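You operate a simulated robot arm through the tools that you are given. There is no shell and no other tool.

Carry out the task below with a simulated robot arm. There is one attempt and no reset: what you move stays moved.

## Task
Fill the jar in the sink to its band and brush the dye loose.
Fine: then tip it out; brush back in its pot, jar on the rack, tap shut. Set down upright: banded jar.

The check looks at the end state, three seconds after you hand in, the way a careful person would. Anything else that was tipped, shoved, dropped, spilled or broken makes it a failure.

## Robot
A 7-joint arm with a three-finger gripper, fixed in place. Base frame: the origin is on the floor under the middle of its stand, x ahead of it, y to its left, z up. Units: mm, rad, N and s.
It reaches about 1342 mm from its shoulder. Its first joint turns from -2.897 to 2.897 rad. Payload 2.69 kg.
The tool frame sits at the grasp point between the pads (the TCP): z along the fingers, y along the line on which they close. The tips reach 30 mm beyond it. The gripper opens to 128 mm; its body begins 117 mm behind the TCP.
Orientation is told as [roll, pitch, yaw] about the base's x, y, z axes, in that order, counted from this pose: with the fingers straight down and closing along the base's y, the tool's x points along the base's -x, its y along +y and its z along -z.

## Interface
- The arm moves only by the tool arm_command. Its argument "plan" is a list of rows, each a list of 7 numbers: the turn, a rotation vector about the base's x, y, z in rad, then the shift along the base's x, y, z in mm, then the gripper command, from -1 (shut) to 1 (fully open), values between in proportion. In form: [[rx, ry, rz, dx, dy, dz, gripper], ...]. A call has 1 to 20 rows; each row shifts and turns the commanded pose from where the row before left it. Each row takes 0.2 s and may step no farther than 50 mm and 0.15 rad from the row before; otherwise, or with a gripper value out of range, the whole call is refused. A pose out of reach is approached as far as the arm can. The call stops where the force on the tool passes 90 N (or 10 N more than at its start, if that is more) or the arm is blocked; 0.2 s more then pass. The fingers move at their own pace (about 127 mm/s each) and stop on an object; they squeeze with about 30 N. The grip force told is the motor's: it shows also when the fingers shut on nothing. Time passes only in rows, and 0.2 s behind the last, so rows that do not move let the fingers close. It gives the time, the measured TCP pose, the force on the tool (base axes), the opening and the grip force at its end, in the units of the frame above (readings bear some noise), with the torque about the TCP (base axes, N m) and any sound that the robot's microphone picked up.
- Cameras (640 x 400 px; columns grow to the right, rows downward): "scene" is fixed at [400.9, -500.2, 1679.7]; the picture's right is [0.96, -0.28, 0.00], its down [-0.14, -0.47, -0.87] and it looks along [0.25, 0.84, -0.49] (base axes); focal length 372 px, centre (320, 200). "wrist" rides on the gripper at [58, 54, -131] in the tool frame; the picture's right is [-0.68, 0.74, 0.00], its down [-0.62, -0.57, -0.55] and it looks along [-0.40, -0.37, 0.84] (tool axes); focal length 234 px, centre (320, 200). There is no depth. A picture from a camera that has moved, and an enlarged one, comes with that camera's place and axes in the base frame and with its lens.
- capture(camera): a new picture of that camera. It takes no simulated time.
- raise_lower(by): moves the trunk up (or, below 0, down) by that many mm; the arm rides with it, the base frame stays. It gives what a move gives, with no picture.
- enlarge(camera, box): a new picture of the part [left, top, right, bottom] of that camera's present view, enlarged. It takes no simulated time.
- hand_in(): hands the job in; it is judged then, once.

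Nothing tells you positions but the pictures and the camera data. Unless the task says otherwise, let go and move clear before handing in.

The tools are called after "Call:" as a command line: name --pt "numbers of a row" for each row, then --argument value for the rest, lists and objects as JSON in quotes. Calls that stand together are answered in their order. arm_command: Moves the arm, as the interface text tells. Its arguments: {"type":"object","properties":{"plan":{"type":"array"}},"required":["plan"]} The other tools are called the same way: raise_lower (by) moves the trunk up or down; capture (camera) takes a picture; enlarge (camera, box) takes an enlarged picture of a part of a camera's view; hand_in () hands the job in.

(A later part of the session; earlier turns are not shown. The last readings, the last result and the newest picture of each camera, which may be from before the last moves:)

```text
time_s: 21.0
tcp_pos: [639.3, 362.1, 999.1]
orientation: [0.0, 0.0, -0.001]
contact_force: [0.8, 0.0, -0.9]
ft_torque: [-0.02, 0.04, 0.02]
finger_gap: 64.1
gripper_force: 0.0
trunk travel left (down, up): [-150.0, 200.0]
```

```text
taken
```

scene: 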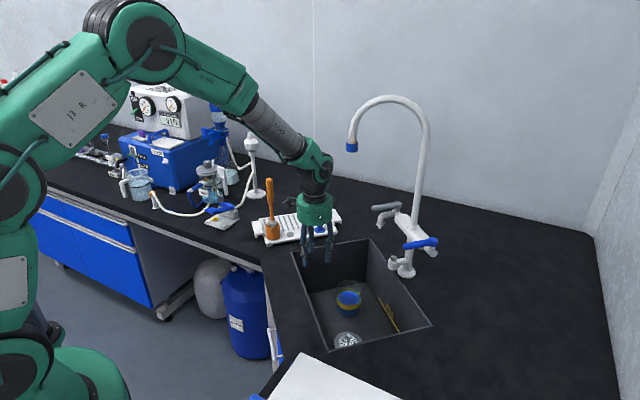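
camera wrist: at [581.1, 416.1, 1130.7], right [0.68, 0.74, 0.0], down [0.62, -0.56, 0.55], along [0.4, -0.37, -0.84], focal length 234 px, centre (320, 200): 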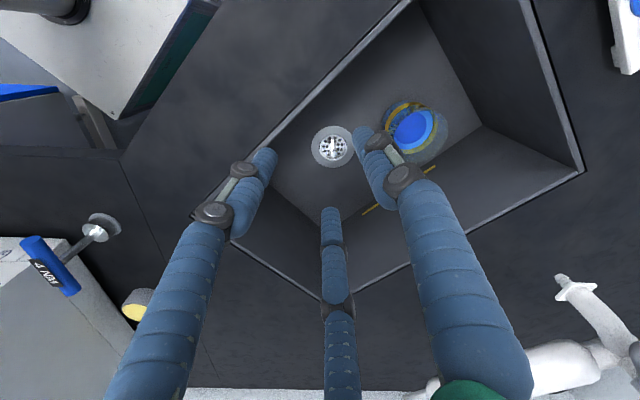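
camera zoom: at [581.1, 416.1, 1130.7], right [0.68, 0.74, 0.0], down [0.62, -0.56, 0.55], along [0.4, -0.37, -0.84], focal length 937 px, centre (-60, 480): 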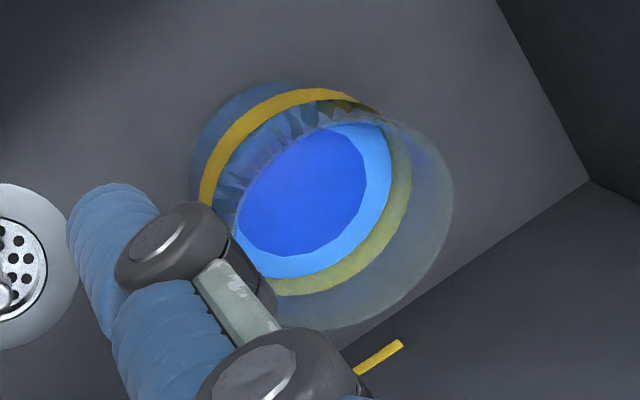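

The jar refines to about (791, 456), rim near z≈738 and about 93 mm wide. I'll open the fingers, drop into the sink at a clear spot, and slide over the jar at low height under the spout.

Call:
arm_command --pt "0 0 0 0 0 -50 1" --pt "0 0 0 0 0 -50 1" --pt "0 0 0 48 0 -8 1" --pt "0 0 0 13 0 -42 1" --pt "0 0 0 0 0 -50 1" --pt "0 0 0 0 0 0 1"

Call:
arm_command --pt "0 0 0 30.3 31.3 0 1" --pt "0 0 0 30.3 31.3 0 1" --pt "0 0 0 30.3 31.3 0 1" --pt "0 0 0 0 0 0 1"

Call:
capture --camera "wrist"

Call:
capture --camera "scene"

Call:
enlarge --camera "scene" --box '[320, 230, 400, 330]'

```text
time_s: 22.4
tcp_pos: [700.5, 359.1, 801.2]
orientation: [-0.001, 0.001, -0.001]
contact_force: [0.7, 0.3, -0.5]
ft_torque: [-0.05, 0.04, 0.0]
finger_gap: 128.1
gripper_force: 0.1
trunk travel left (down, up): [-150.0, 200.0]
```

```text
time_s: 23.4
tcp_pos: [791.5, 455.2, 802.8]
orientation: [0.0, 0.0, -0.001]
contact_force: [0.4, -0.3, 0.1]
ft_torque: [-0.02, -0.01, 0.04]
finger_gap: 128.1
gripper_force: 0.0
trunk travel left (down, up): [-150.0, 200.0]
```

```text
taken
camera wrist: at [733.7, 508.4, 934.0], right [0.68, 0.74, 0.0], down [0.62, -0.56, 0.55], along [0.4, -0.37, -0.84], focal length 234 px, centre (320, 200)
```

wrist: 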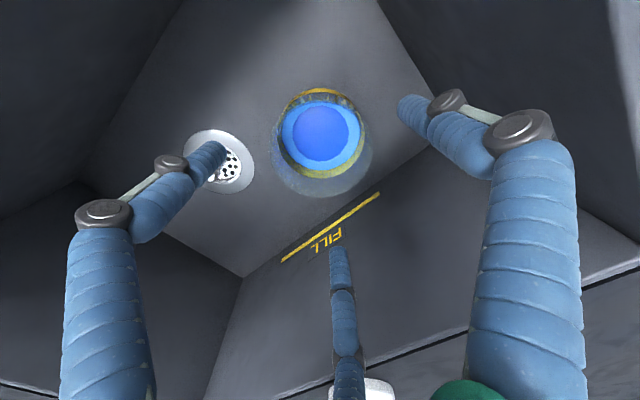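

```text
taken
```

scene: 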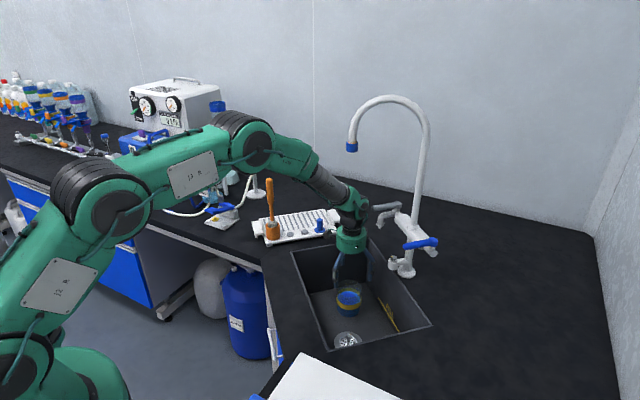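

```text
4.00 times, centred on (360, 280) of scene
camera zoom: at [400.9, -500.2, 1679.7], right [0.96, -0.28, 0.0], down [-0.14, -0.47, -0.87], along [0.25, 0.84, -0.49], focal length 1488 px, centre (160, -120)
```

zoom: 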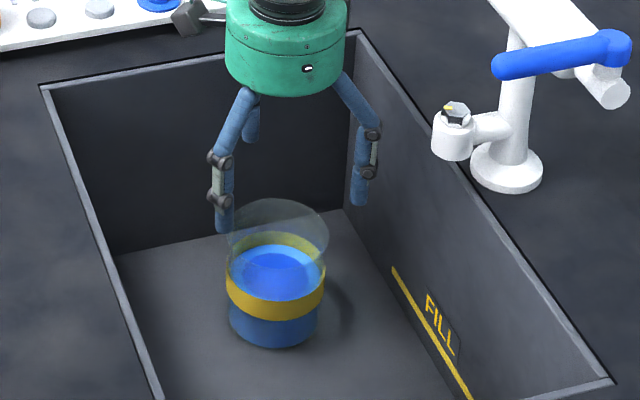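

The fingers are centred around the jar within a couple of mm. Descending to grip height and closing.

Call:
arm_command --pt "0 0 0 0 0 -38 1" --pt "0 0 0 0 0 -38 1" --pt "0 0 0 0 0 -36 1" --pt "0 0 0 0 0 0 1"

Call:
arm_command --pt "0 0 0 0 0 0 0.5" --pt "0 0 0 0 0 0 0.2" --pt "0 0 0 0 0 0 0.2" --pt "0 0 0 0 0 0 0.2"

Call:
enlarge --camera "scene" --box '[320, 230, 400, 330]'

```text
time_s: 24.4
tcp_pos: [794.0, 451.4, 690.1]
orientation: [0.0, 0.0, 0.0]
contact_force: [0.5, -0.2, -0.2]
ft_torque: [0.01, 0.02, 0.02]
finger_gap: 127.6
gripper_force: 0.0
trunk travel left (down, up): [-150.0, 200.0]
```

```text
time_s: 25.4
tcp_pos: [793.6, 450.7, 690.9]
orientation: [0.001, 0.001, 0.001]
contact_force: [-0.7, 0.5, 4.5]
ft_torque: [-0.08, 0.08, -0.18]
finger_gap: 87.2
gripper_force: 29.2
trunk travel left (down, up): [-150.0, 200.0]
```

```text
4.00 times, centred on (360, 280) of scene
camera zoom: at [400.9, -500.2, 1679.7], right [0.96, -0.28, 0.0], down [-0.14, -0.47, -0.87], along [0.25, 0.84, -0.49], focal length 1488 px, centre (160, -120)
```

zoom: 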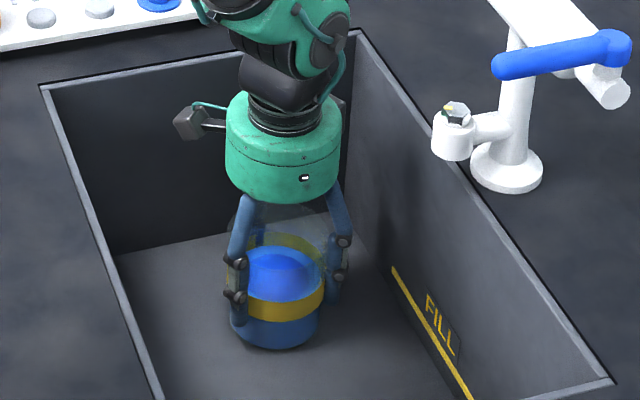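

Gripped at 87 mm. I'll lift 16 mm and carry it slowly, level, toward the robot to about (700, 397), then look before setting it down.

Call:
arm_command --pt "0 0 0 0 0 5 0.2" --pt "0 0 0 0 0 6 0.2" --pt "0 0 0 0 0 5 0.2" --pt "0 0 0 0 0 0 0.2"

Call:
enlarge --camera "scene" --box '[320, 230, 400, 330]'

```text
time_s: 26.4
tcp_pos: [792.3, 453.0, 704.2]
orientation: [0.0, -0.001, -0.001]
contact_force: [-0.8, 0.0, -4.3]
ft_torque: [-0.01, 0.04, 0.0]
finger_gap: 85.9
gripper_force: 30.0
trunk travel left (down, up): [-150.0, 200.0]
```

```text
4.00 times, centred on (360, 280) of scene
camera zoom: at [400.9, -500.2, 1679.7], right [0.96, -0.28, 0.0], down [-0.14, -0.47, -0.87], along [0.25, 0.84, -0.49], focal length 1488 px, centre (160, -120)
```

zoom: 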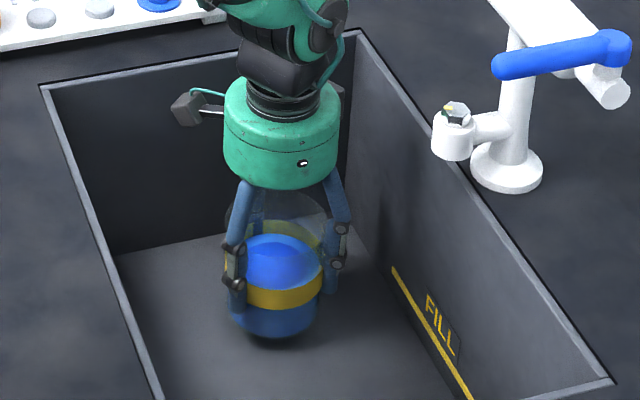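

The jar is off the floor and level. Now the slow carry toward (700, 397).

Call:
arm_command --pt "0 0 0 -4 -2.4 0 0.2" --pt "0 0 0 -8 -4.8 0 0.2" --pt "0 0 0 -12 -7.2 0 0.2" --pt "0 0 0 -14 -8.4 0 0.2" --pt "0 0 0 -15 -9 0 0.2" --pt "0 0 0 -14 -8.4 0 0.2" --pt "0 0 0 -12 -7.2 0 0.2" --pt "0 0 0 -8 -4.8 0 0.2" --pt "0 0 0 -4 -2.4 0 0.2" --pt "0 0 0 0 0 0 0.2"

Call:
enlarge --camera "scene" --box '[300, 230, 380, 330]'

Call:
capture --camera "wrist"

```text
time_s: 28.6
tcp_pos: [699.7, 399.7, 705.2]
orientation: [-0.001, 0.001, 0.0]
contact_force: [-0.5, 0.3, -5.4]
ft_torque: [0.04, 0.0, 0.04]
finger_gap: 85.8
gripper_force: 29.7
trunk travel left (down, up): [-150.0, 200.0]
```

```text
4.00 times, centred on (340, 280) of scene
camera zoom: at [400.9, -500.2, 1679.7], right [0.96, -0.28, 0.0], down [-0.14, -0.47, -0.87], along [0.25, 0.84, -0.49], focal length 1488 px, centre (240, -120)
```

zoom: 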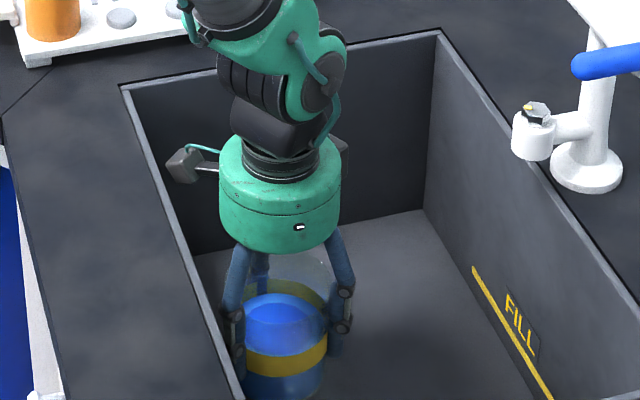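

```text
taken
camera wrist: at [642.1, 453.6, 836.2], right [0.68, 0.74, 0.0], down [0.62, -0.56, 0.55], along [0.4, -0.37, -0.84], focal length 234 px, centre (320, 200)
```

wrist: 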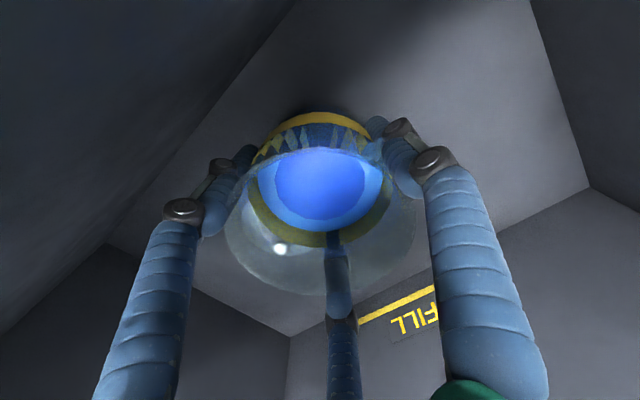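

The jar is at about (700, 400) with level water. I'll shift it a few mm further from the wall and lower it gently to the floor.

Call:
arm_command --pt "0 0 0 4 0 0 0.2" --pt "0 0 0 4 0 -3 0.2" --pt "0 0 0 0 0 -5 0.2" --pt "0 0 0 0 0 -4 0.2" --pt "0 0 0 0 0 -2 0.2" --pt "0 0 0 0 0 -1.5 0.2" --pt "0 0 0 0 0 0 0.2"

Call:
enlarge --camera "scene" --box '[300, 230, 380, 330]'

```text
time_s: 30.2
tcp_pos: [708.7, 399.9, 691.2]
orientation: [-0.001, -0.001, 0.0]
contact_force: [-3.9, 1.5, 8.6]
ft_torque: [-0.2, 0.53, -0.2]
finger_gap: 85.7
gripper_force: 29.6
trunk travel left (down, up): [-150.0, 200.0]
```

```text
4.00 times, centred on (340, 280) of scene
camera zoom: at [400.9, -500.2, 1679.7], right [0.96, -0.28, 0.0], down [-0.14, -0.47, -0.87], along [0.25, 0.84, -0.49], focal length 1488 px, centre (240, -120)
```

zoom: 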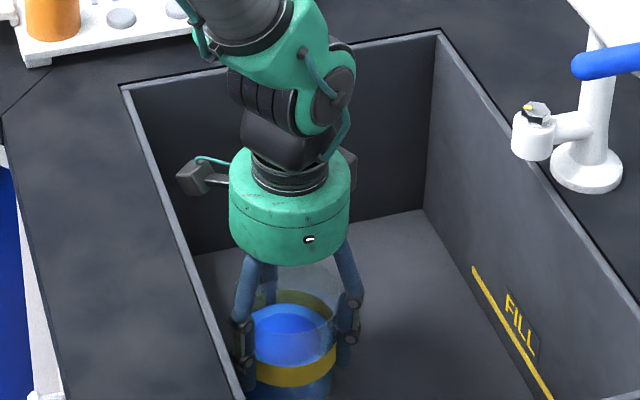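

The jar stands on the floor with light load. Releasing, rising, backing off from the spout, then heading up toward the brush.

Call:
arm_command --pt "0 0 0 0 0 1 0.5" --pt "0 0 0 0 0 0 1" --pt "0 0 0 0 0 0 1" --pt "0 0 0 0 0 0 1"

Call:
arm_command --pt "0 0 0 0 0 30 1" --pt "0 0 0 0 0 45 1" --pt "0 0 0 0 0 45 1" --pt "0 0 0 0 0 45 1" --pt "0 0 0 0 0 40 1" --pt "0 0 0 -45 0 10 1" --pt "0 0 0 -45 10 15 1" --pt "0 0 0 -45 15 15 1" --pt "0 0 0 0 0 0 1"

Call:
enlarge --camera "scene" --box '[290, 250, 390, 350]'

```text
time_s: 31.2
tcp_pos: [707.4, 398.7, 691.1]
orientation: [0.001, 0.0, 0.0]
contact_force: [0.7, 0.5, -0.7]
ft_torque: [-0.01, -0.01, -0.01]
finger_gap: 128.0
gripper_force: 0.1
trunk travel left (down, up): [-150.0, 200.0]
```

```text
time_s: 33.2
tcp_pos: [569.1, 422.5, 936.9]
orientation: [0.0, -0.002, 0.0]
contact_force: [-0.4, 0.0, 0.9]
ft_torque: [0.03, -0.09, 0.0]
finger_gap: 128.0
gripper_force: 0.1
trunk travel left (down, up): [-150.0, 200.0]
```

```text
4.00 times, centred on (340, 300) of scene
camera zoom: at [400.9, -500.2, 1679.7], right [0.96, -0.28, 0.0], down [-0.14, -0.47, -0.87], along [0.25, 0.84, -0.49], focal length 1488 px, centre (240, -200)
```

zoom: 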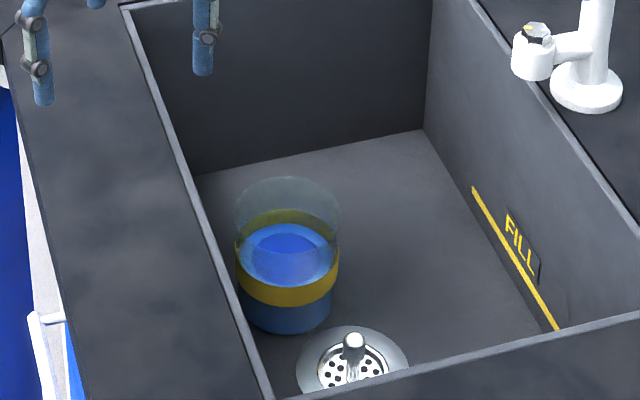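

The jar stands upright with the level in its band. Now I move above the brush handle.

Call:
arm_command --pt "0 0 0 0 20 45 0.5" --pt "0 0 0 0 20 45 0.5" --pt "0 0 0 0 20 45 0.5" --pt "0 0 0 -2 30 39 0.5" --pt "0 0 0 -2 30 39 0.5" --pt "0 0 0 -2 30 39 0.5" --pt "0 0 0 -3.5 43.7 0 0.5" --pt "0 0 0 -3.5 43.7 0 0.5" --pt "0 0 0 0 0 0 0.5"

Call:
capture --camera "wrist"

Call:
enlarge --camera "scene" --box '[220, 120, 320, 260]'

```text
time_s: 35.2
tcp_pos: [557.4, 661.4, 1190.0]
orientation: [0.001, 0.001, 0.003]
contact_force: [-0.2, 0.7, 0.7]
ft_torque: [-0.11, -0.06, 0.03]
finger_gap: 96.0
gripper_force: 0.0
trunk travel left (down, up): [-150.0, 200.0]
```

```text
taken
camera wrist: at [499.0, 716.5, 1319.6], right [0.68, 0.74, 0.0], down [0.62, -0.56, 0.55], along [0.4, -0.37, -0.84], focal length 234 px, centre (320, 200)
```

wrist: 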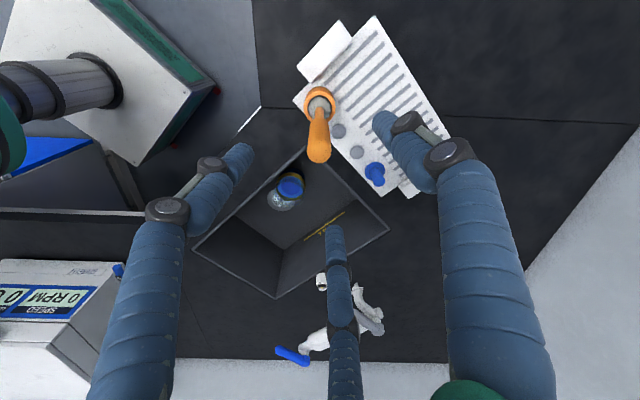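

```text
2.86 times, centred on (270, 190) of scene
camera zoom: at [400.9, -500.2, 1679.7], right [0.96, -0.28, 0.0], down [-0.14, -0.47, -0.87], along [0.25, 0.84, -0.49], focal length 1063 px, centre (463, 229)
```

zoom: 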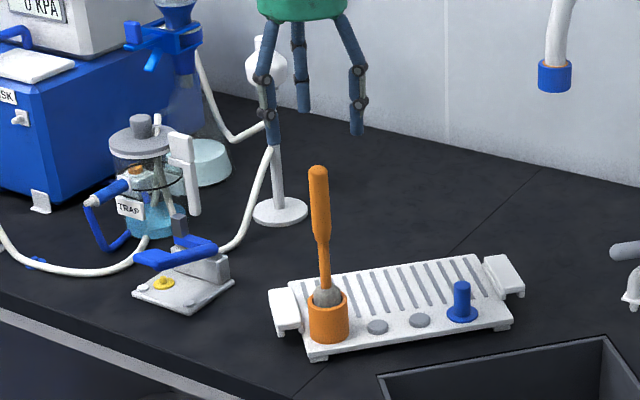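

The handle looks nearly under the gripper axis. A zoom to verify centring before descending.

Call:
enlarge --camera "wrist" --box '[270, 70, 370, 180]'

```text
3.64 times, centred on (320, 125) of wrist
camera zoom: at [499.0, 716.5, 1319.6], right [0.68, 0.74, 0.0], down [0.62, -0.56, 0.55], along [0.4, -0.37, -0.84], focal length 852 px, centre (320, 473)
```

zoom: 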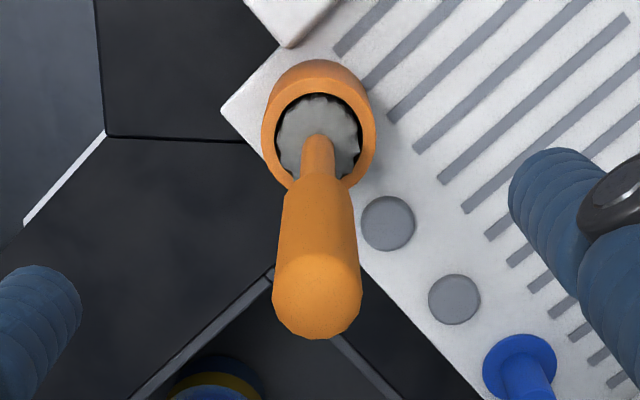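

Alignment is within ~3 mm. Descending to z≈1040 and closing on the handle.

Call:
arm_command --pt "0 0 0 0.5 -0.5 -40 0.5" --pt "0 0 0 0 0 -40 0.5" --pt "0 0 0 0 0 -40 0.3" --pt "0 0 0 0 0 -29 0.3" --pt "0 0 0 0 0 0 0"

Call:
capture --camera "wrist"

Call:
enlarge --camera "scene" --box '[230, 150, 310, 260]'

```text
time_s: 36.4
tcp_pos: [559.6, 661.7, 1038.3]
orientation: [0.0, -0.001, 0.0]
contact_force: [-0.2, 0.5, -0.4]
ft_torque: [0.0, 0.0, 0.02]
finger_gap: 63.9
gripper_force: 0.1
trunk travel left (down, up): [-150.0, 200.0]
```

```text
taken
camera wrist: at [502.1, 715.8, 1168.7], right [0.68, 0.74, 0.0], down [0.62, -0.56, 0.55], along [0.4, -0.37, -0.84], focal length 234 px, centre (320, 200)
```

wrist: 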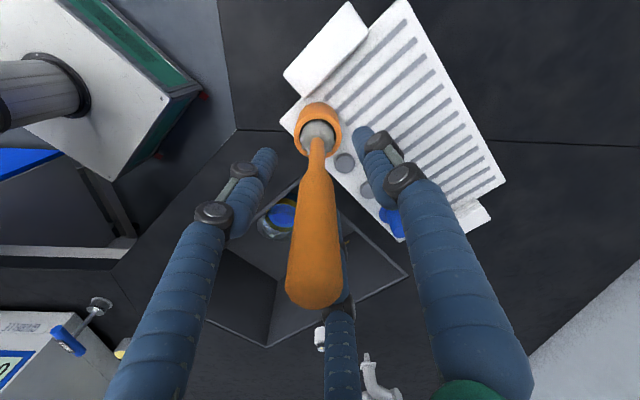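

```text
3.64 times, centred on (270, 205) of scene
camera zoom: at [400.9, -500.2, 1679.7], right [0.96, -0.28, 0.0], down [-0.14, -0.47, -0.87], along [0.25, 0.84, -0.49], focal length 1353 px, centre (502, 182)
```

zoom: 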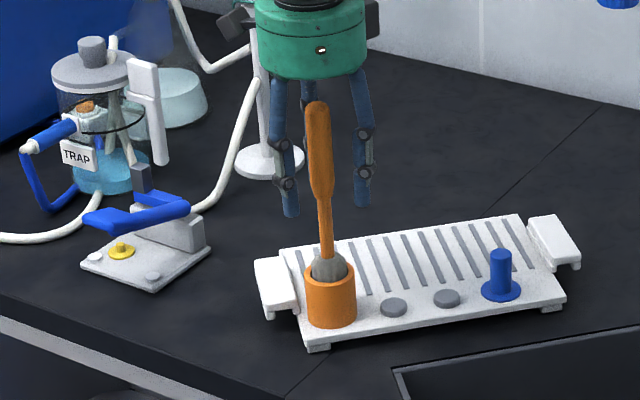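

The handle is inside the finger circle, ~2 mm off centre. I'll correct and close gently.

Call:
arm_command --pt "0 0 0 -1.5 -1.6 0 -0.3" --pt "0 0 0 0 0 0 -0.5" --pt "0 0 0 0 0 0 -0.8" --pt "0 0 0 0 0 0 -1" --pt "0 0 0 0 0 0 -1" --pt "0 0 0 0 0 0 -1"

Call:
enlarge --camera "scene" --box '[230, 150, 310, 260]'

```text
time_s: 37.8
tcp_pos: [560.0, 658.8, 1036.6]
orientation: [0.001, 0.0, 0.0]
contact_force: [-0.3, 0.3, 0.9]
ft_torque: [0.01, -0.02, -0.02]
finger_gap: 21.9
gripper_force: 30.4
trunk travel left (down, up): [-150.0, 200.0]
```

```text
3.64 times, centred on (270, 205) of scene
camera zoom: at [400.9, -500.2, 1679.7], right [0.96, -0.28, 0.0], down [-0.14, -0.47, -0.87], along [0.25, 0.84, -0.49], focal length 1353 px, centre (502, 182)
```

zoom: 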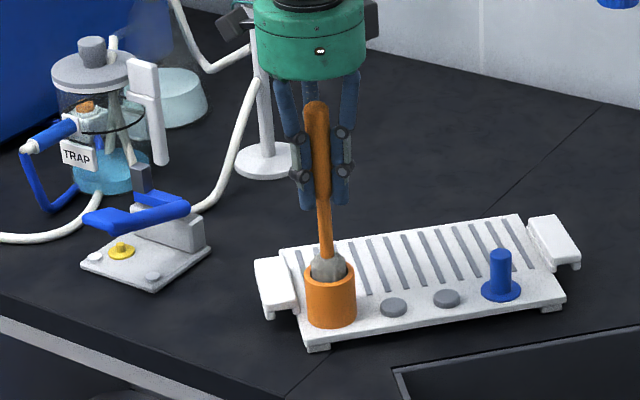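

The brush handle is gripped (22 mm). Lifting it straight out of the pot and checking.

Call:
arm_command --pt "0 0 0 0 0 20 -1" --pt "0 0 0 0 0 40 -1" --pt "0 0 0 0 0 45 -1" --pt "0 0 0 0 0 25 -1" --pt "0 0 0 0 0 0 -1"

Call:
enlarge --camera "scene" --box '[230, 110, 330, 260]'

```text
time_s: 39.0
tcp_pos: [560.0, 657.6, 1168.3]
orientation: [0.0, 0.0, 0.001]
contact_force: [0.5, -0.7, -2.1]
ft_torque: [-0.01, -0.02, -0.01]
finger_gap: 21.9
gripper_force: 29.7
trunk travel left (down, up): [-150.0, 200.0]
```

```text
2.67 times, centred on (280, 185) of scene
camera zoom: at [400.9, -500.2, 1679.7], right [0.96, -0.28, 0.0], down [-0.14, -0.47, -0.87], along [0.25, 0.84, -0.49], focal length 992 px, centre (427, 240)
```

zoom: 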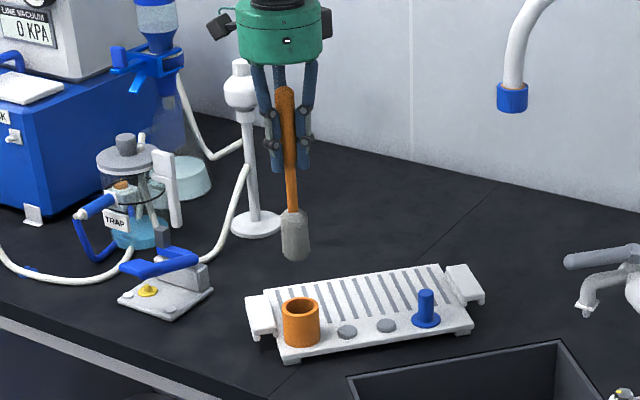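

The brush is out, vertical, its head bottom about 163 mm below the TCP. I'll carry it over the sink's open left area and lower it to just above jar-rim height.

Call:
arm_command --pt "0 0 0 14.4 -45.6 0 -1" --pt "0 0 0 14.4 -45.6 0 -1" --pt "0 0 0 14.4 -45.6 0 -1" --pt "0 0 0 14.4 -45.6 0 -1" --pt "0 0 0 14.4 -45.6 0 -1" --pt "0 0 0 14.4 -45.6 0 -1" --pt "0 0 0 14.4 -45.6 0 -1" --pt "0 0 0 0 0 -41 -1" --pt "0 0 0 0 0 -41 -1" --pt "0 0 0 0 0 -41 -1" --pt "0 0 0 0 0 -41 -1" --pt "0 0 0 0 0 -41 -1" --pt "0 0 0 0 0 -41 -1" --pt "0 0 0 0 0 0 -1"

Call:
enlarge --camera "scene" --box '[290, 220, 400, 350]'

Call:
capture --camera "wrist"

```text
time_s: 42.0
tcp_pos: [660.7, 338.4, 922.5]
orientation: [0.001, 0.0, -0.001]
contact_force: [0.5, -0.5, -1.7]
ft_torque: [-0.02, 0.04, 0.0]
finger_gap: 21.9
gripper_force: 30.3
trunk travel left (down, up): [-150.0, 200.0]
```

```text
3.08 times, centred on (345, 285) of scene
camera zoom: at [400.9, -500.2, 1679.7], right [0.96, -0.28, 0.0], down [-0.14, -0.47, -0.87], along [0.25, 0.84, -0.49], focal length 1145 px, centre (243, -62)
```

zoom: 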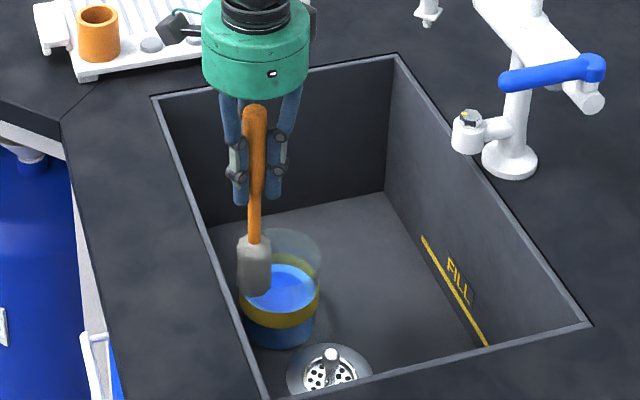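

```text
taken
camera wrist: at [602.0, 393.2, 1053.6], right [0.68, 0.74, 0.0], down [0.62, -0.56, 0.55], along [0.4, -0.37, -0.84], focal length 234 px, centre (320, 200)
```

wrist: 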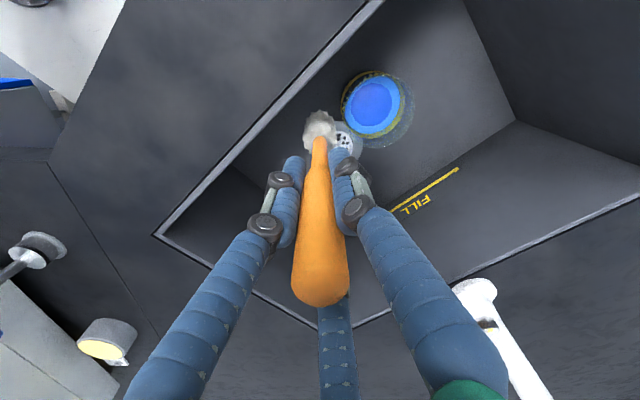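

The brush head is just above rim height beside the jar at (708, 399). Sliding over the jar's centre now.

Call:
arm_command --pt "0 0 0 16 20 0 -1" --pt "0 0 0 16 20 0 -1" --pt "0 0 0 16 20 0 -1" --pt "0 0 0 0 0 0 -1"

Call:
enlarge --camera "scene" --box '[300, 230, 380, 330]'

Call:
capture --camera "wrist"

Call:
capture --camera "scene"

```text
time_s: 43.0
tcp_pos: [709.6, 397.3, 923.5]
orientation: [0.001, 0.001, 0.0]
contact_force: [0.9, 0.0, -0.6]
ft_torque: [0.01, -0.02, 0.0]
finger_gap: 21.6
gripper_force: 29.7
trunk travel left (down, up): [-150.0, 200.0]
```

```text
4.00 times, centred on (340, 280) of scene
camera zoom: at [400.9, -500.2, 1679.7], right [0.96, -0.28, 0.0], down [-0.14, -0.47, -0.87], along [0.25, 0.84, -0.49], focal length 1488 px, centre (240, -120)
```

zoom: 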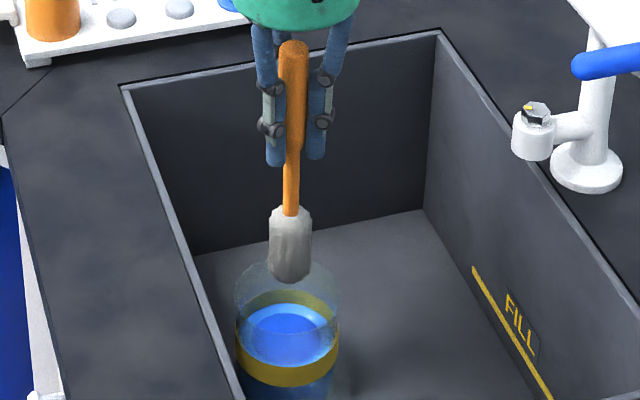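

```text
taken
camera wrist: at [651.5, 452.1, 1053.6], right [0.68, 0.74, 0.0], down [0.62, -0.56, 0.55], along [0.4, -0.37, -0.84], focal length 234 px, centre (320, 200)
```

wrist: 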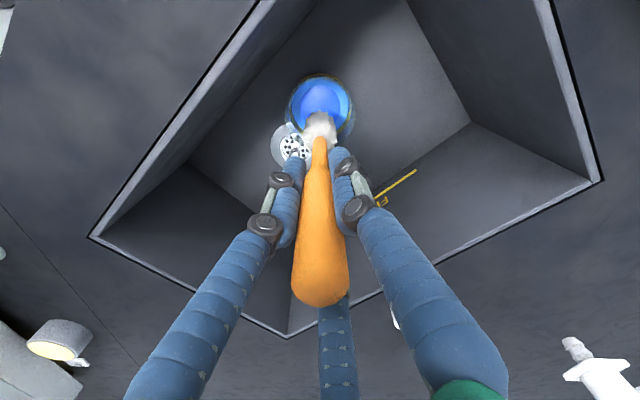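

```text
taken
```

scene: 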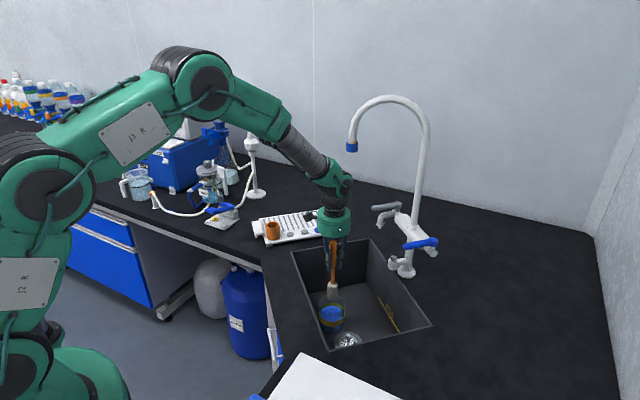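

The brush head is centred above the jar mouth and the wrist is clear of the spout. Lowering it into the jar.

Call:
arm_command --pt "0 0 0 0 0 -20 -1" --pt "0 0 0 0 0 -20 -1" --pt "0 0 0 0 0 -20 -1" --pt "0 0 0 0 0 -20 -1" --pt "0 0 0 0 0 -20 -1" --pt "0 0 0 0 0 -15 -1" --pt "0 0 0 0 0 0 -1"

Call:
enlarge --camera "scene" --box '[300, 230, 380, 350]'

Call:
capture --camera "wrist"

```text
time_s: 44.6
tcp_pos: [708.5, 399.8, 805.9]
orientation: [0.0, 0.0, 0.001]
contact_force: [0.4, 0.4, -0.9]
ft_torque: [-0.02, 0.03, -0.01]
finger_gap: 21.8
gripper_force: 30.0
trunk travel left (down, up): [-150.0, 200.0]
```

```text
3.33 times, centred on (340, 290) of scene
camera zoom: at [400.9, -500.2, 1679.7], right [0.96, -0.28, 0.0], down [-0.14, -0.47, -0.87], along [0.25, 0.84, -0.49], focal length 1240 px, centre (253, -100)
```

zoom: 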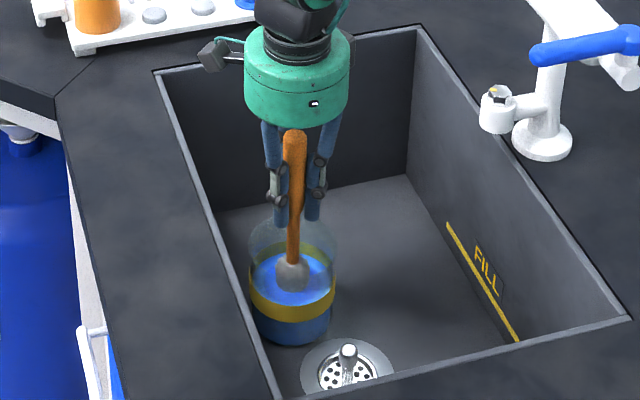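

```text
taken
camera wrist: at [650.9, 453.8, 937.2], right [0.68, 0.74, 0.0], down [0.62, -0.56, 0.55], along [0.4, -0.37, -0.84], focal length 234 px, centre (320, 200)
```

wrist: 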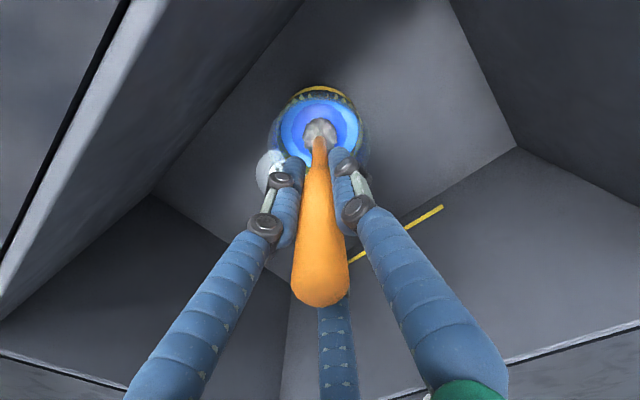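

The head is in the water. Lowering in small steps to find the bottom.

Call:
arm_command --pt "0 0 0 0 0 -4 -1" --pt "0 0 0 0 0 -4 -1" --pt "0 0 0 0 0 -2 -1" --pt "0 0 0 0 0 0 -1"

Call:
arm_command --pt "0 0 0 0 0 -2 -1" --pt "0 0 0 0 0 -2 -1" --pt "0 0 0 0 0 0 -1"

```text
time_s: 45.6
tcp_pos: [707.5, 399.3, 797.3]
orientation: [-0.001, 0.0, 0.0]
contact_force: [0.0, 0.0, -1.3]
ft_torque: [-0.01, 0.02, -0.01]
finger_gap: 21.9
gripper_force: 29.7
trunk travel left (down, up): [-150.0, 200.0]
```

```text
time_s: 46.4
tcp_pos: [710.1, 401.4, 797.3]
orientation: [0.001, -0.004, 0.001]
contact_force: [-1.8, -1.4, 29.1]
ft_torque: [-0.18, 0.21, -0.02]
finger_gap: 22.0
gripper_force: 30.1
trunk travel left (down, up): [-150.0, 200.0]
```

Contact with the jar bottom at TCP z≈796. I'll ease off to a light press and make scrubbing strokes within the jar.

Call:
arm_command --pt "0 0 0 0 0 2 -1" --pt "0 0 0 0 0 0 -1" --pt "0 0 0 6 0 0 -1" --pt "0 0 0 6 0 0 -1" --pt "0 0 0 -6 0 0 -1" --pt "0 0 0 -6 0 0 -1" --pt "0 0 0 -6 0 0 -1" --pt "0 0 0 -6 0 0 -1" --pt "0 0 0 6 0 0 -1" --pt "0 0 0 6 0 0 -1"

Call:
enlarge --camera "scene" --box '[300, 240, 380, 350]'

Call:
capture --camera "wrist"

```text
time_s: 48.6
tcp_pos: [706.4, 400.3, 796.2]
orientation: [-0.001, 0.001, 0.001]
contact_force: [-3.3, -0.3, 7.6]
ft_torque: [-0.07, 0.45, -0.02]
finger_gap: 21.9
gripper_force: 30.0
trunk travel left (down, up): [-150.0, 200.0]
```

```text
3.64 times, centred on (340, 295) of scene
camera zoom: at [400.9, -500.2, 1679.7], right [0.96, -0.28, 0.0], down [-0.14, -0.47, -0.87], along [0.25, 0.84, -0.49], focal length 1353 px, centre (247, -146)
```

zoom: 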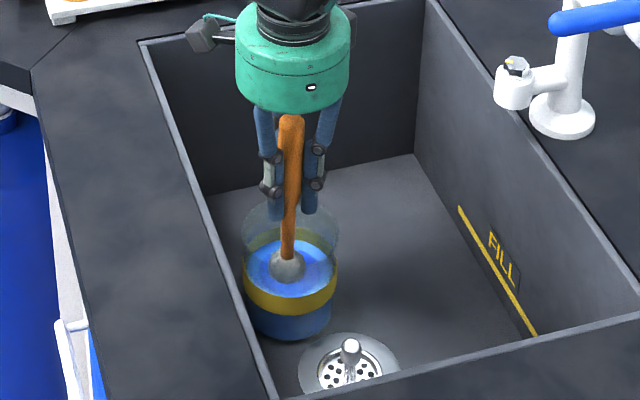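

```text
taken
camera wrist: at [649.1, 453.5, 926.3], right [0.68, 0.74, 0.0], down [0.62, -0.56, 0.55], along [0.4, -0.37, -0.84], focal length 234 px, centre (320, 200)
```

wrist: 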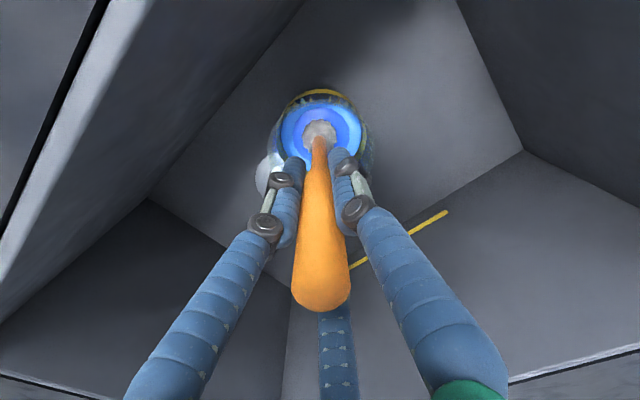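

Strokes work with light force. I'll make circular strokes over the bottom and compare the dye's appearance.

Call:
enlarge --camera "scene" --box '[315, 280, 350, 325]'

Call:
arm_command --pt "0 0 0 12 0 0 -1" --pt "0 0 0 -3.5 8.5 0 -1" --pt "0 0 0 -8.5 3.5 0 -1" --pt "0 0 0 -8.5 -3.5 0 -1" --pt "0 0 0 -3.5 -8.5 0 -1" --pt "0 0 0 3.5 -8.5 0 -1" --pt "0 0 0 8.5 -3.5 0 -1" --pt "0 0 0 8.5 3.5 0 -1" --pt "0 0 0 3.5 8.5 0 -1" --pt "0 0 0 -3.5 8.5 0 -1" --pt "0 0 0 -8.5 3.5 0 -1" --pt "0 0 0 -8.5 -3.5 0 -1" --pt "0 0 0 -3.5 -8.5 0 -1" --pt "0 0 0 3.5 -8.5 0 -1" --pt "0 0 0 8.5 -3.5 0 -1" --pt "0 0 0 8.5 3.5 0 -1" --pt "0 0 0 3.5 8.5 0 -1" --pt "0 0 0 -12 0 0 -1"

Call:
enlarge --camera "scene" --box '[315, 280, 350, 325]'

Call:
enlarge --camera "wrist" --box '[250, 70, 400, 180]'

```text
8.89 times, centred on (332, 302) of scene
camera zoom: at [400.9, -500.2, 1679.7], right [0.96, -0.28, 0.0], down [-0.14, -0.47, -0.87], along [0.25, 0.84, -0.49], focal length 3308 px, centre (209, -711)
```

zoom: 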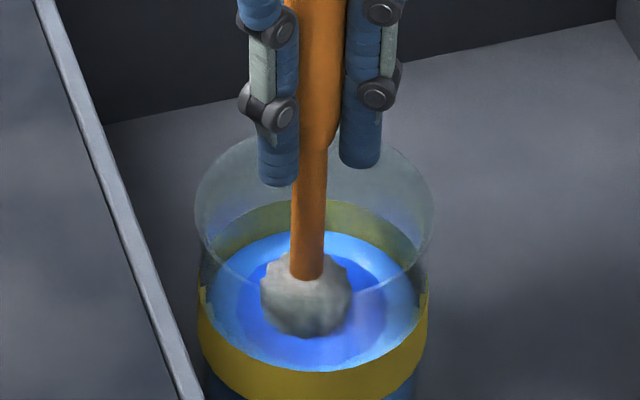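

```text
time_s: 52.4
tcp_pos: [708.6, 399.4, 795.8]
orientation: [0.001, 0.0, 0.001]
contact_force: [-0.5, 0.0, -1.0]
ft_torque: [0.02, -0.02, 0.02]
finger_gap: 21.8
gripper_force: 30.2
trunk travel left (down, up): [-150.0, 200.0]
```

```text
8.89 times, centred on (332, 302) of scene
camera zoom: at [400.9, -500.2, 1679.7], right [0.96, -0.28, 0.0], down [-0.14, -0.47, -0.87], along [0.25, 0.84, -0.49], focal length 3308 px, centre (209, -711)
```

zoom: 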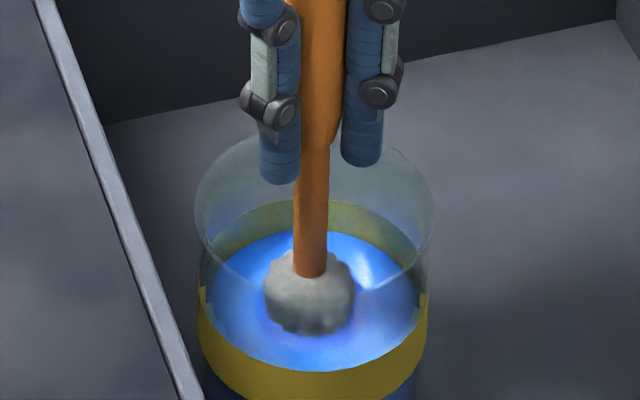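

```text
3.64 times, centred on (325, 125) of wrist
camera zoom: at [650.0, 454.4, 926.3], right [0.68, 0.74, 0.0], down [0.62, -0.57, 0.55], along [0.4, -0.37, -0.84], focal length 852 px, centre (302, 473)
```

zoom: 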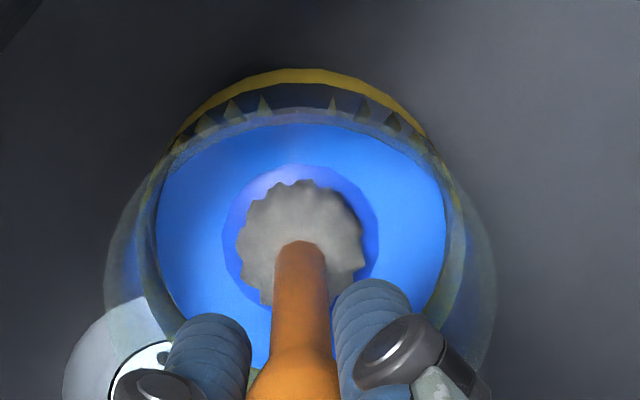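

The dark dye disc has shrunk markedly. I'll press slightly lower and keep scrubbing until it's gone.

Call:
arm_command --pt "0 0 0 0 0 -1.5 -1" --pt "0 0 0 10 0 0 -1" --pt "0 0 0 -3 7 0 -1" --pt "0 0 0 -7 3 0 -1" --pt "0 0 0 -7 -3 0 -1" --pt "0 0 0 -3 -7 0 -1" --pt "0 0 0 3 -7 0 -1" --pt "0 0 0 7 -3 0 -1" --pt "0 0 0 7 3 0 -1" --pt "0 0 0 3 7 0 -1" --pt "0 0 0 -3 7 0 -1" --pt "0 0 0 -7 3 0 -1" --pt "0 0 0 -7 -3 0 -1" --pt "0 0 0 -3 -7 0 -1" --pt "0 0 0 3 -7 0 -1" --pt "0 0 0 7 -3 0 -1" --pt "0 0 0 7 3 0 -1" --pt "0 0 0 3 7 0 -1" --pt "0 0 0 -10 0 0 -1"

Call:
enlarge --camera "scene" --box '[315, 280, 350, 325]'

Call:
enlarge --camera "wrist" --box '[250, 70, 400, 180]'

```text
time_s: 56.4
tcp_pos: [709.8, 400.4, 794.0]
orientation: [-0.001, -0.001, 0.001]
contact_force: [-2.0, -0.5, 2.7]
ft_torque: [-0.04, 0.21, 0.0]
finger_gap: 23.6
gripper_force: 29.8
trunk travel left (down, up): [-150.0, 200.0]
```

```text
8.89 times, centred on (332, 302) of scene
camera zoom: at [400.9, -500.2, 1679.7], right [0.96, -0.28, 0.0], down [-0.14, -0.47, -0.87], along [0.25, 0.84, -0.49], focal length 3308 px, centre (209, -711)
```

zoom: 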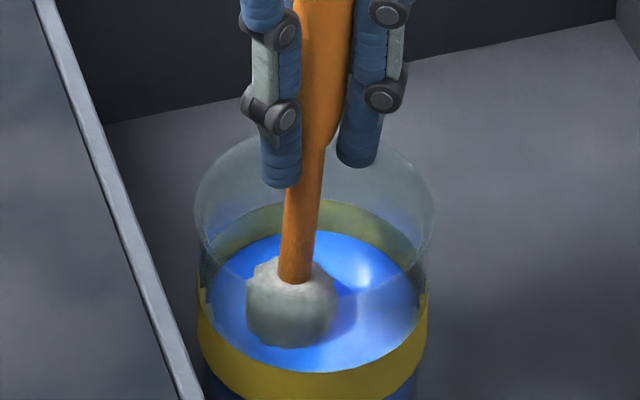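

```text
3.64 times, centred on (325, 125) of wrist
camera zoom: at [650.7, 454.2, 924.6], right [0.68, 0.74, 0.0], down [0.62, -0.57, 0.55], along [0.4, -0.37, -0.84], focal length 852 px, centre (302, 473)
```

zoom: 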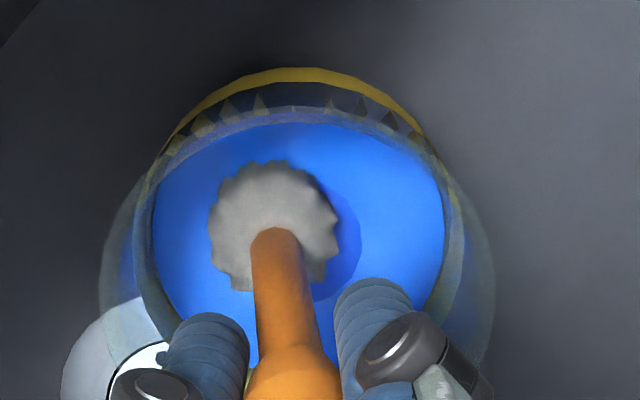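

The brush has tilted a little in the grip. I'll raise it clear of the bottom to see the remaining dye and the brush's attitude.

Call:
arm_command --pt "0 0 0 0 0 15 -1" --pt "0 0 0 0 0 25 -1" --pt "0 0 0 0 0 25 -1" --pt "0 0 0 0 0 0 -1"

Call:
enlarge --camera "scene" --box '[310, 260, 355, 325]'

Call:
enlarge --camera "wrist" --box '[250, 70, 400, 180]'

Call:
capture --camera "wrist"

```text
time_s: 57.4
tcp_pos: [708.2, 399.7, 859.4]
orientation: [-0.002, 0.001, -0.001]
contact_force: [-0.7, 0.3, 0.2]
ft_torque: [-0.01, -0.06, -0.02]
finger_gap: 23.4
gripper_force: 29.8
trunk travel left (down, up): [-150.0, 200.0]
```

```text
6.15 times, centred on (332, 292) of scene
camera zoom: at [400.9, -500.2, 1679.7], right [0.96, -0.28, 0.0], down [-0.14, -0.47, -0.87], along [0.25, 0.84, -0.49], focal length 2290 px, centre (243, -369)
```

zoom: 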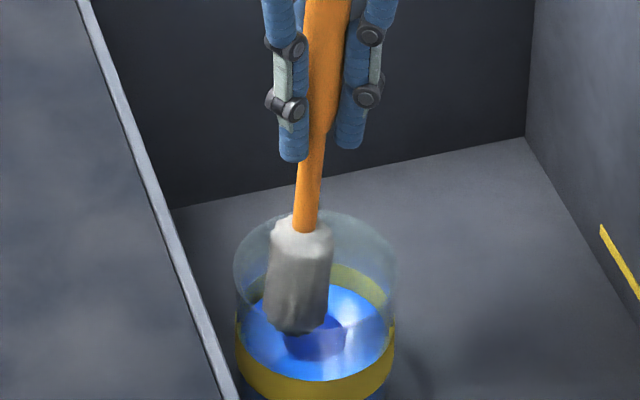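

```text
3.64 times, centred on (325, 125) of wrist
camera zoom: at [650.5, 453.9, 990.6], right [0.68, 0.74, 0.0], down [0.62, -0.56, 0.55], along [0.4, -0.37, -0.84], focal length 852 px, centre (302, 473)
```

zoom: 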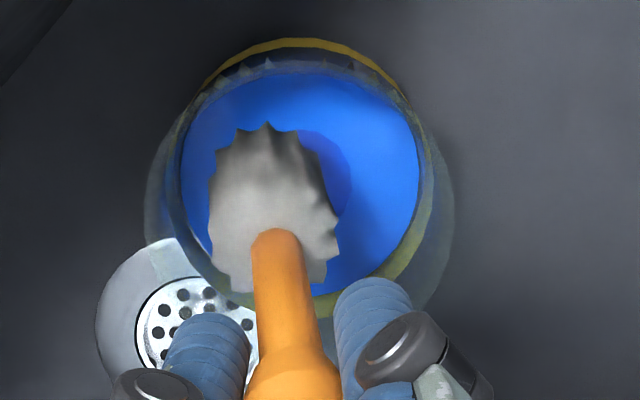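

```text
taken
camera wrist: at [650.5, 453.9, 990.6], right [0.68, 0.74, 0.0], down [0.62, -0.56, 0.55], along [0.4, -0.37, -0.84], focal length 234 px, centre (320, 200)
```

wrist: 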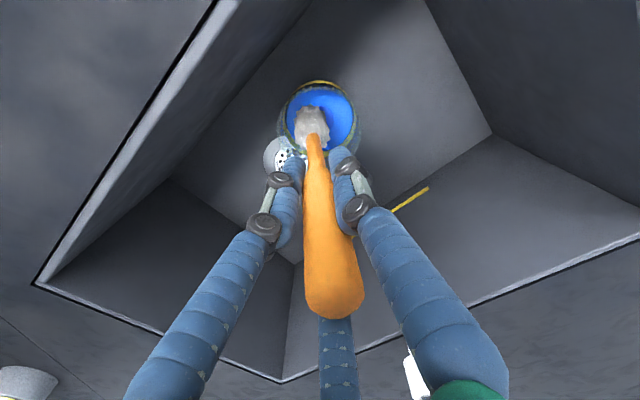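

A small dark dye disc remains in the middle, and the brush has tilted about 5° in the grip (head toward −x). I'll tilt the tool to make the brush vertical again, then go back down and continue with gentler strokes.

Call:
arm_command --pt "0.033 -0.075 0 0 0 0 -1" --pt "0 0 0 0 0 0 -1"

Call:
enlarge --camera "scene" --box '[310, 240, 355, 325]'

Call:
capture --camera "wrist"

```text
time_s: 58.0
tcp_pos: [709.3, 398.4, 859.0]
orientation: [0.034, -0.075, -0.001]
contact_force: [-0.2, -0.5, -1.3]
ft_torque: [0.0, -0.01, -0.03]
finger_gap: 23.4
gripper_force: 30.2
trunk travel left (down, up): [-150.0, 200.0]
```

```text
4.71 times, centred on (332, 282) of scene
camera zoom: at [400.9, -500.2, 1679.7], right [0.96, -0.28, 0.0], down [-0.14, -0.47, -0.87], along [0.25, 0.84, -0.49], focal length 1751 px, centre (261, -188)
```

zoom: 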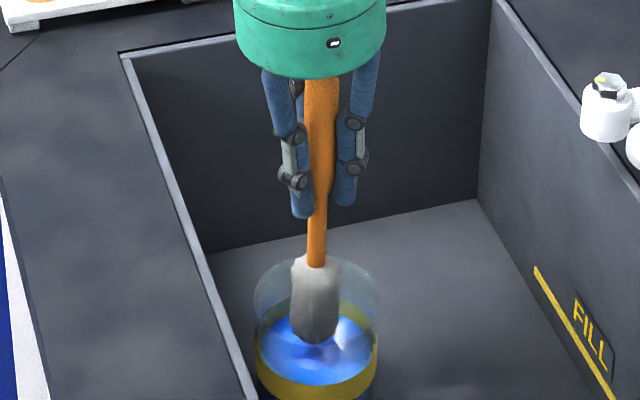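

```text
taken
camera wrist: at [641.1, 449.9, 987.2], right [0.67, 0.74, 0.08], down [0.57, -0.58, 0.57], along [0.47, -0.34, -0.81], focal length 234 px, centre (320, 200)
```

wrist: 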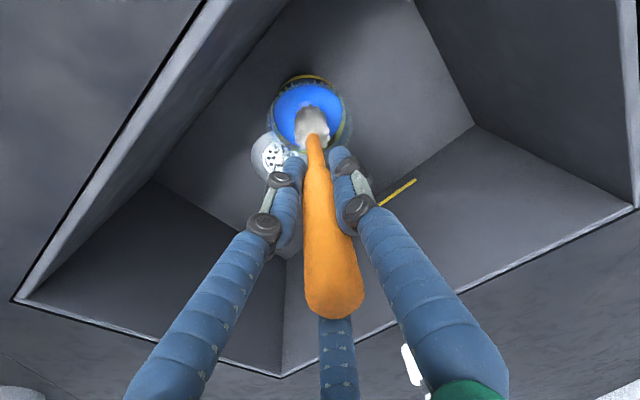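

The brush is vertical and centred again. Lowering back to the bottom gently.

Call:
arm_command --pt "0 0 0 0 0 -25 -1" --pt "0 0 0 0 0 -25 -1" --pt "0 0 0 0 0 -10 -1" --pt "0 0 0 0 0 -3 -1" --pt "0 0 0 0 0 0 -1"

Call:
arm_command --pt "0 0 0 0 0 -1.5 -1" --pt "0 0 0 0 0 0 -1"

```text
time_s: 59.2
tcp_pos: [708.9, 400.2, 796.4]
orientation: [0.033, -0.076, 0.001]
contact_force: [-0.7, 0.0, -0.6]
ft_torque: [-0.02, -0.03, 0.0]
finger_gap: 23.1
gripper_force: 30.5
trunk travel left (down, up): [-150.0, 200.0]
```

```text
time_s: 59.8
tcp_pos: [708.6, 400.6, 794.9]
orientation: [0.031, -0.074, 0.0]
contact_force: [-0.9, 0.7, -0.6]
ft_torque: [0.03, -0.04, 0.0]
finger_gap: 23.1
gripper_force: 30.7
trunk travel left (down, up): [-150.0, 200.0]
```

Call:
arm_command --pt "0 0 0 0 0 -1 -1" --pt "0 0 0 0 0 0 -1"

Call:
arm_command --pt "0 0 0 0 0 -1 -1" --pt "0 0 0 0 0 0 -1"

```text
time_s: 60.4
tcp_pos: [709.1, 399.7, 792.3]
orientation: [0.032, -0.075, -0.001]
contact_force: [-0.6, -0.6, -0.8]
ft_torque: [0.01, -0.07, 0.0]
finger_gap: 23.0
gripper_force: 30.2
trunk travel left (down, up): [-150.0, 200.0]
```

```text
time_s: 61.0
tcp_pos: [708.6, 400.2, 793.2]
orientation: [0.034, -0.074, -0.002]
contact_force: [-1.9, 1.3, 5.3]
ft_torque: [0.08, 0.23, -0.01]
finger_gap: 23.0
gripper_force: 30.5
trunk travel left (down, up): [-150.0, 200.0]
```

Light contact (≈6 N). Doing small circles over the centre patch.

Call:
arm_command --pt "0 0 0 7 0 0 -1" --pt "0 0 0 -2 5 0 -1" --pt "0 0 0 -5 2 0 -1" --pt "0 0 0 -5 -2 0 -1" --pt "0 0 0 -2 -5 0 -1" --pt "0 0 0 2 -5 0 -1" --pt "0 0 0 5 -2 0 -1" --pt "0 0 0 5 2 0 -1" --pt "0 0 0 2 5 0 -1" --pt "0 0 0 -2 5 0 -1" --pt "0 0 0 -5 2 0 -1" --pt "0 0 0 -5 -2 0 -1" --pt "0 0 0 -2 -5 0 -1" --pt "0 0 0 2 -5 0 -1" --pt "0 0 0 5 -2 0 -1" --pt "0 0 0 5 2 0 -1" --pt "0 0 0 2 5 0 -1" --pt "0 0 0 -7 0 0 -1"

Call:
enlarge --camera "scene" --box '[310, 260, 355, 325]'

Call:
enlarge --camera "wrist" --box '[250, 70, 400, 180]'

```text
time_s: 64.8
tcp_pos: [708.4, 399.5, 793.2]
orientation: [0.035, -0.075, 0.0]
contact_force: [0.9, 0.2, 11.1]
ft_torque: [0.01, -0.28, -0.01]
finger_gap: 23.7
gripper_force: 30.0
trunk travel left (down, up): [-150.0, 200.0]
```

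```text
6.15 times, centred on (332, 292) of scene
camera zoom: at [400.9, -500.2, 1679.7], right [0.96, -0.28, 0.0], down [-0.14, -0.47, -0.87], along [0.25, 0.84, -0.49], focal length 2290 px, centre (243, -369)
```

zoom: 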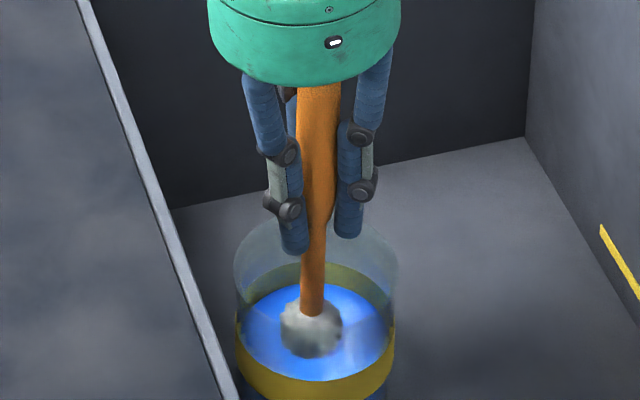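

```text
3.64 times, centred on (325, 125) of wrist
camera zoom: at [640.1, 449.7, 920.4], right [0.67, 0.74, 0.08], down [0.57, -0.58, 0.57], along [0.47, -0.34, -0.82], focal length 852 px, centre (302, 473)
```

zoom: 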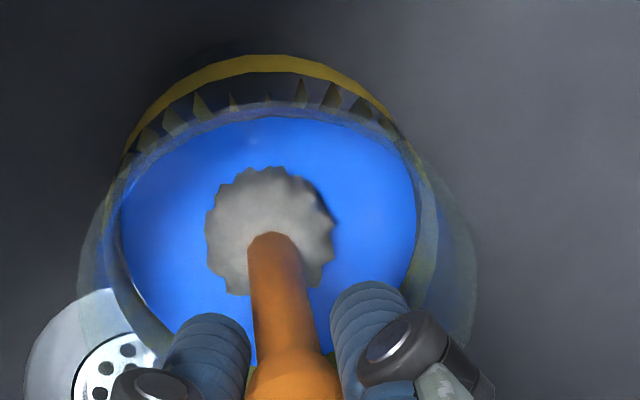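

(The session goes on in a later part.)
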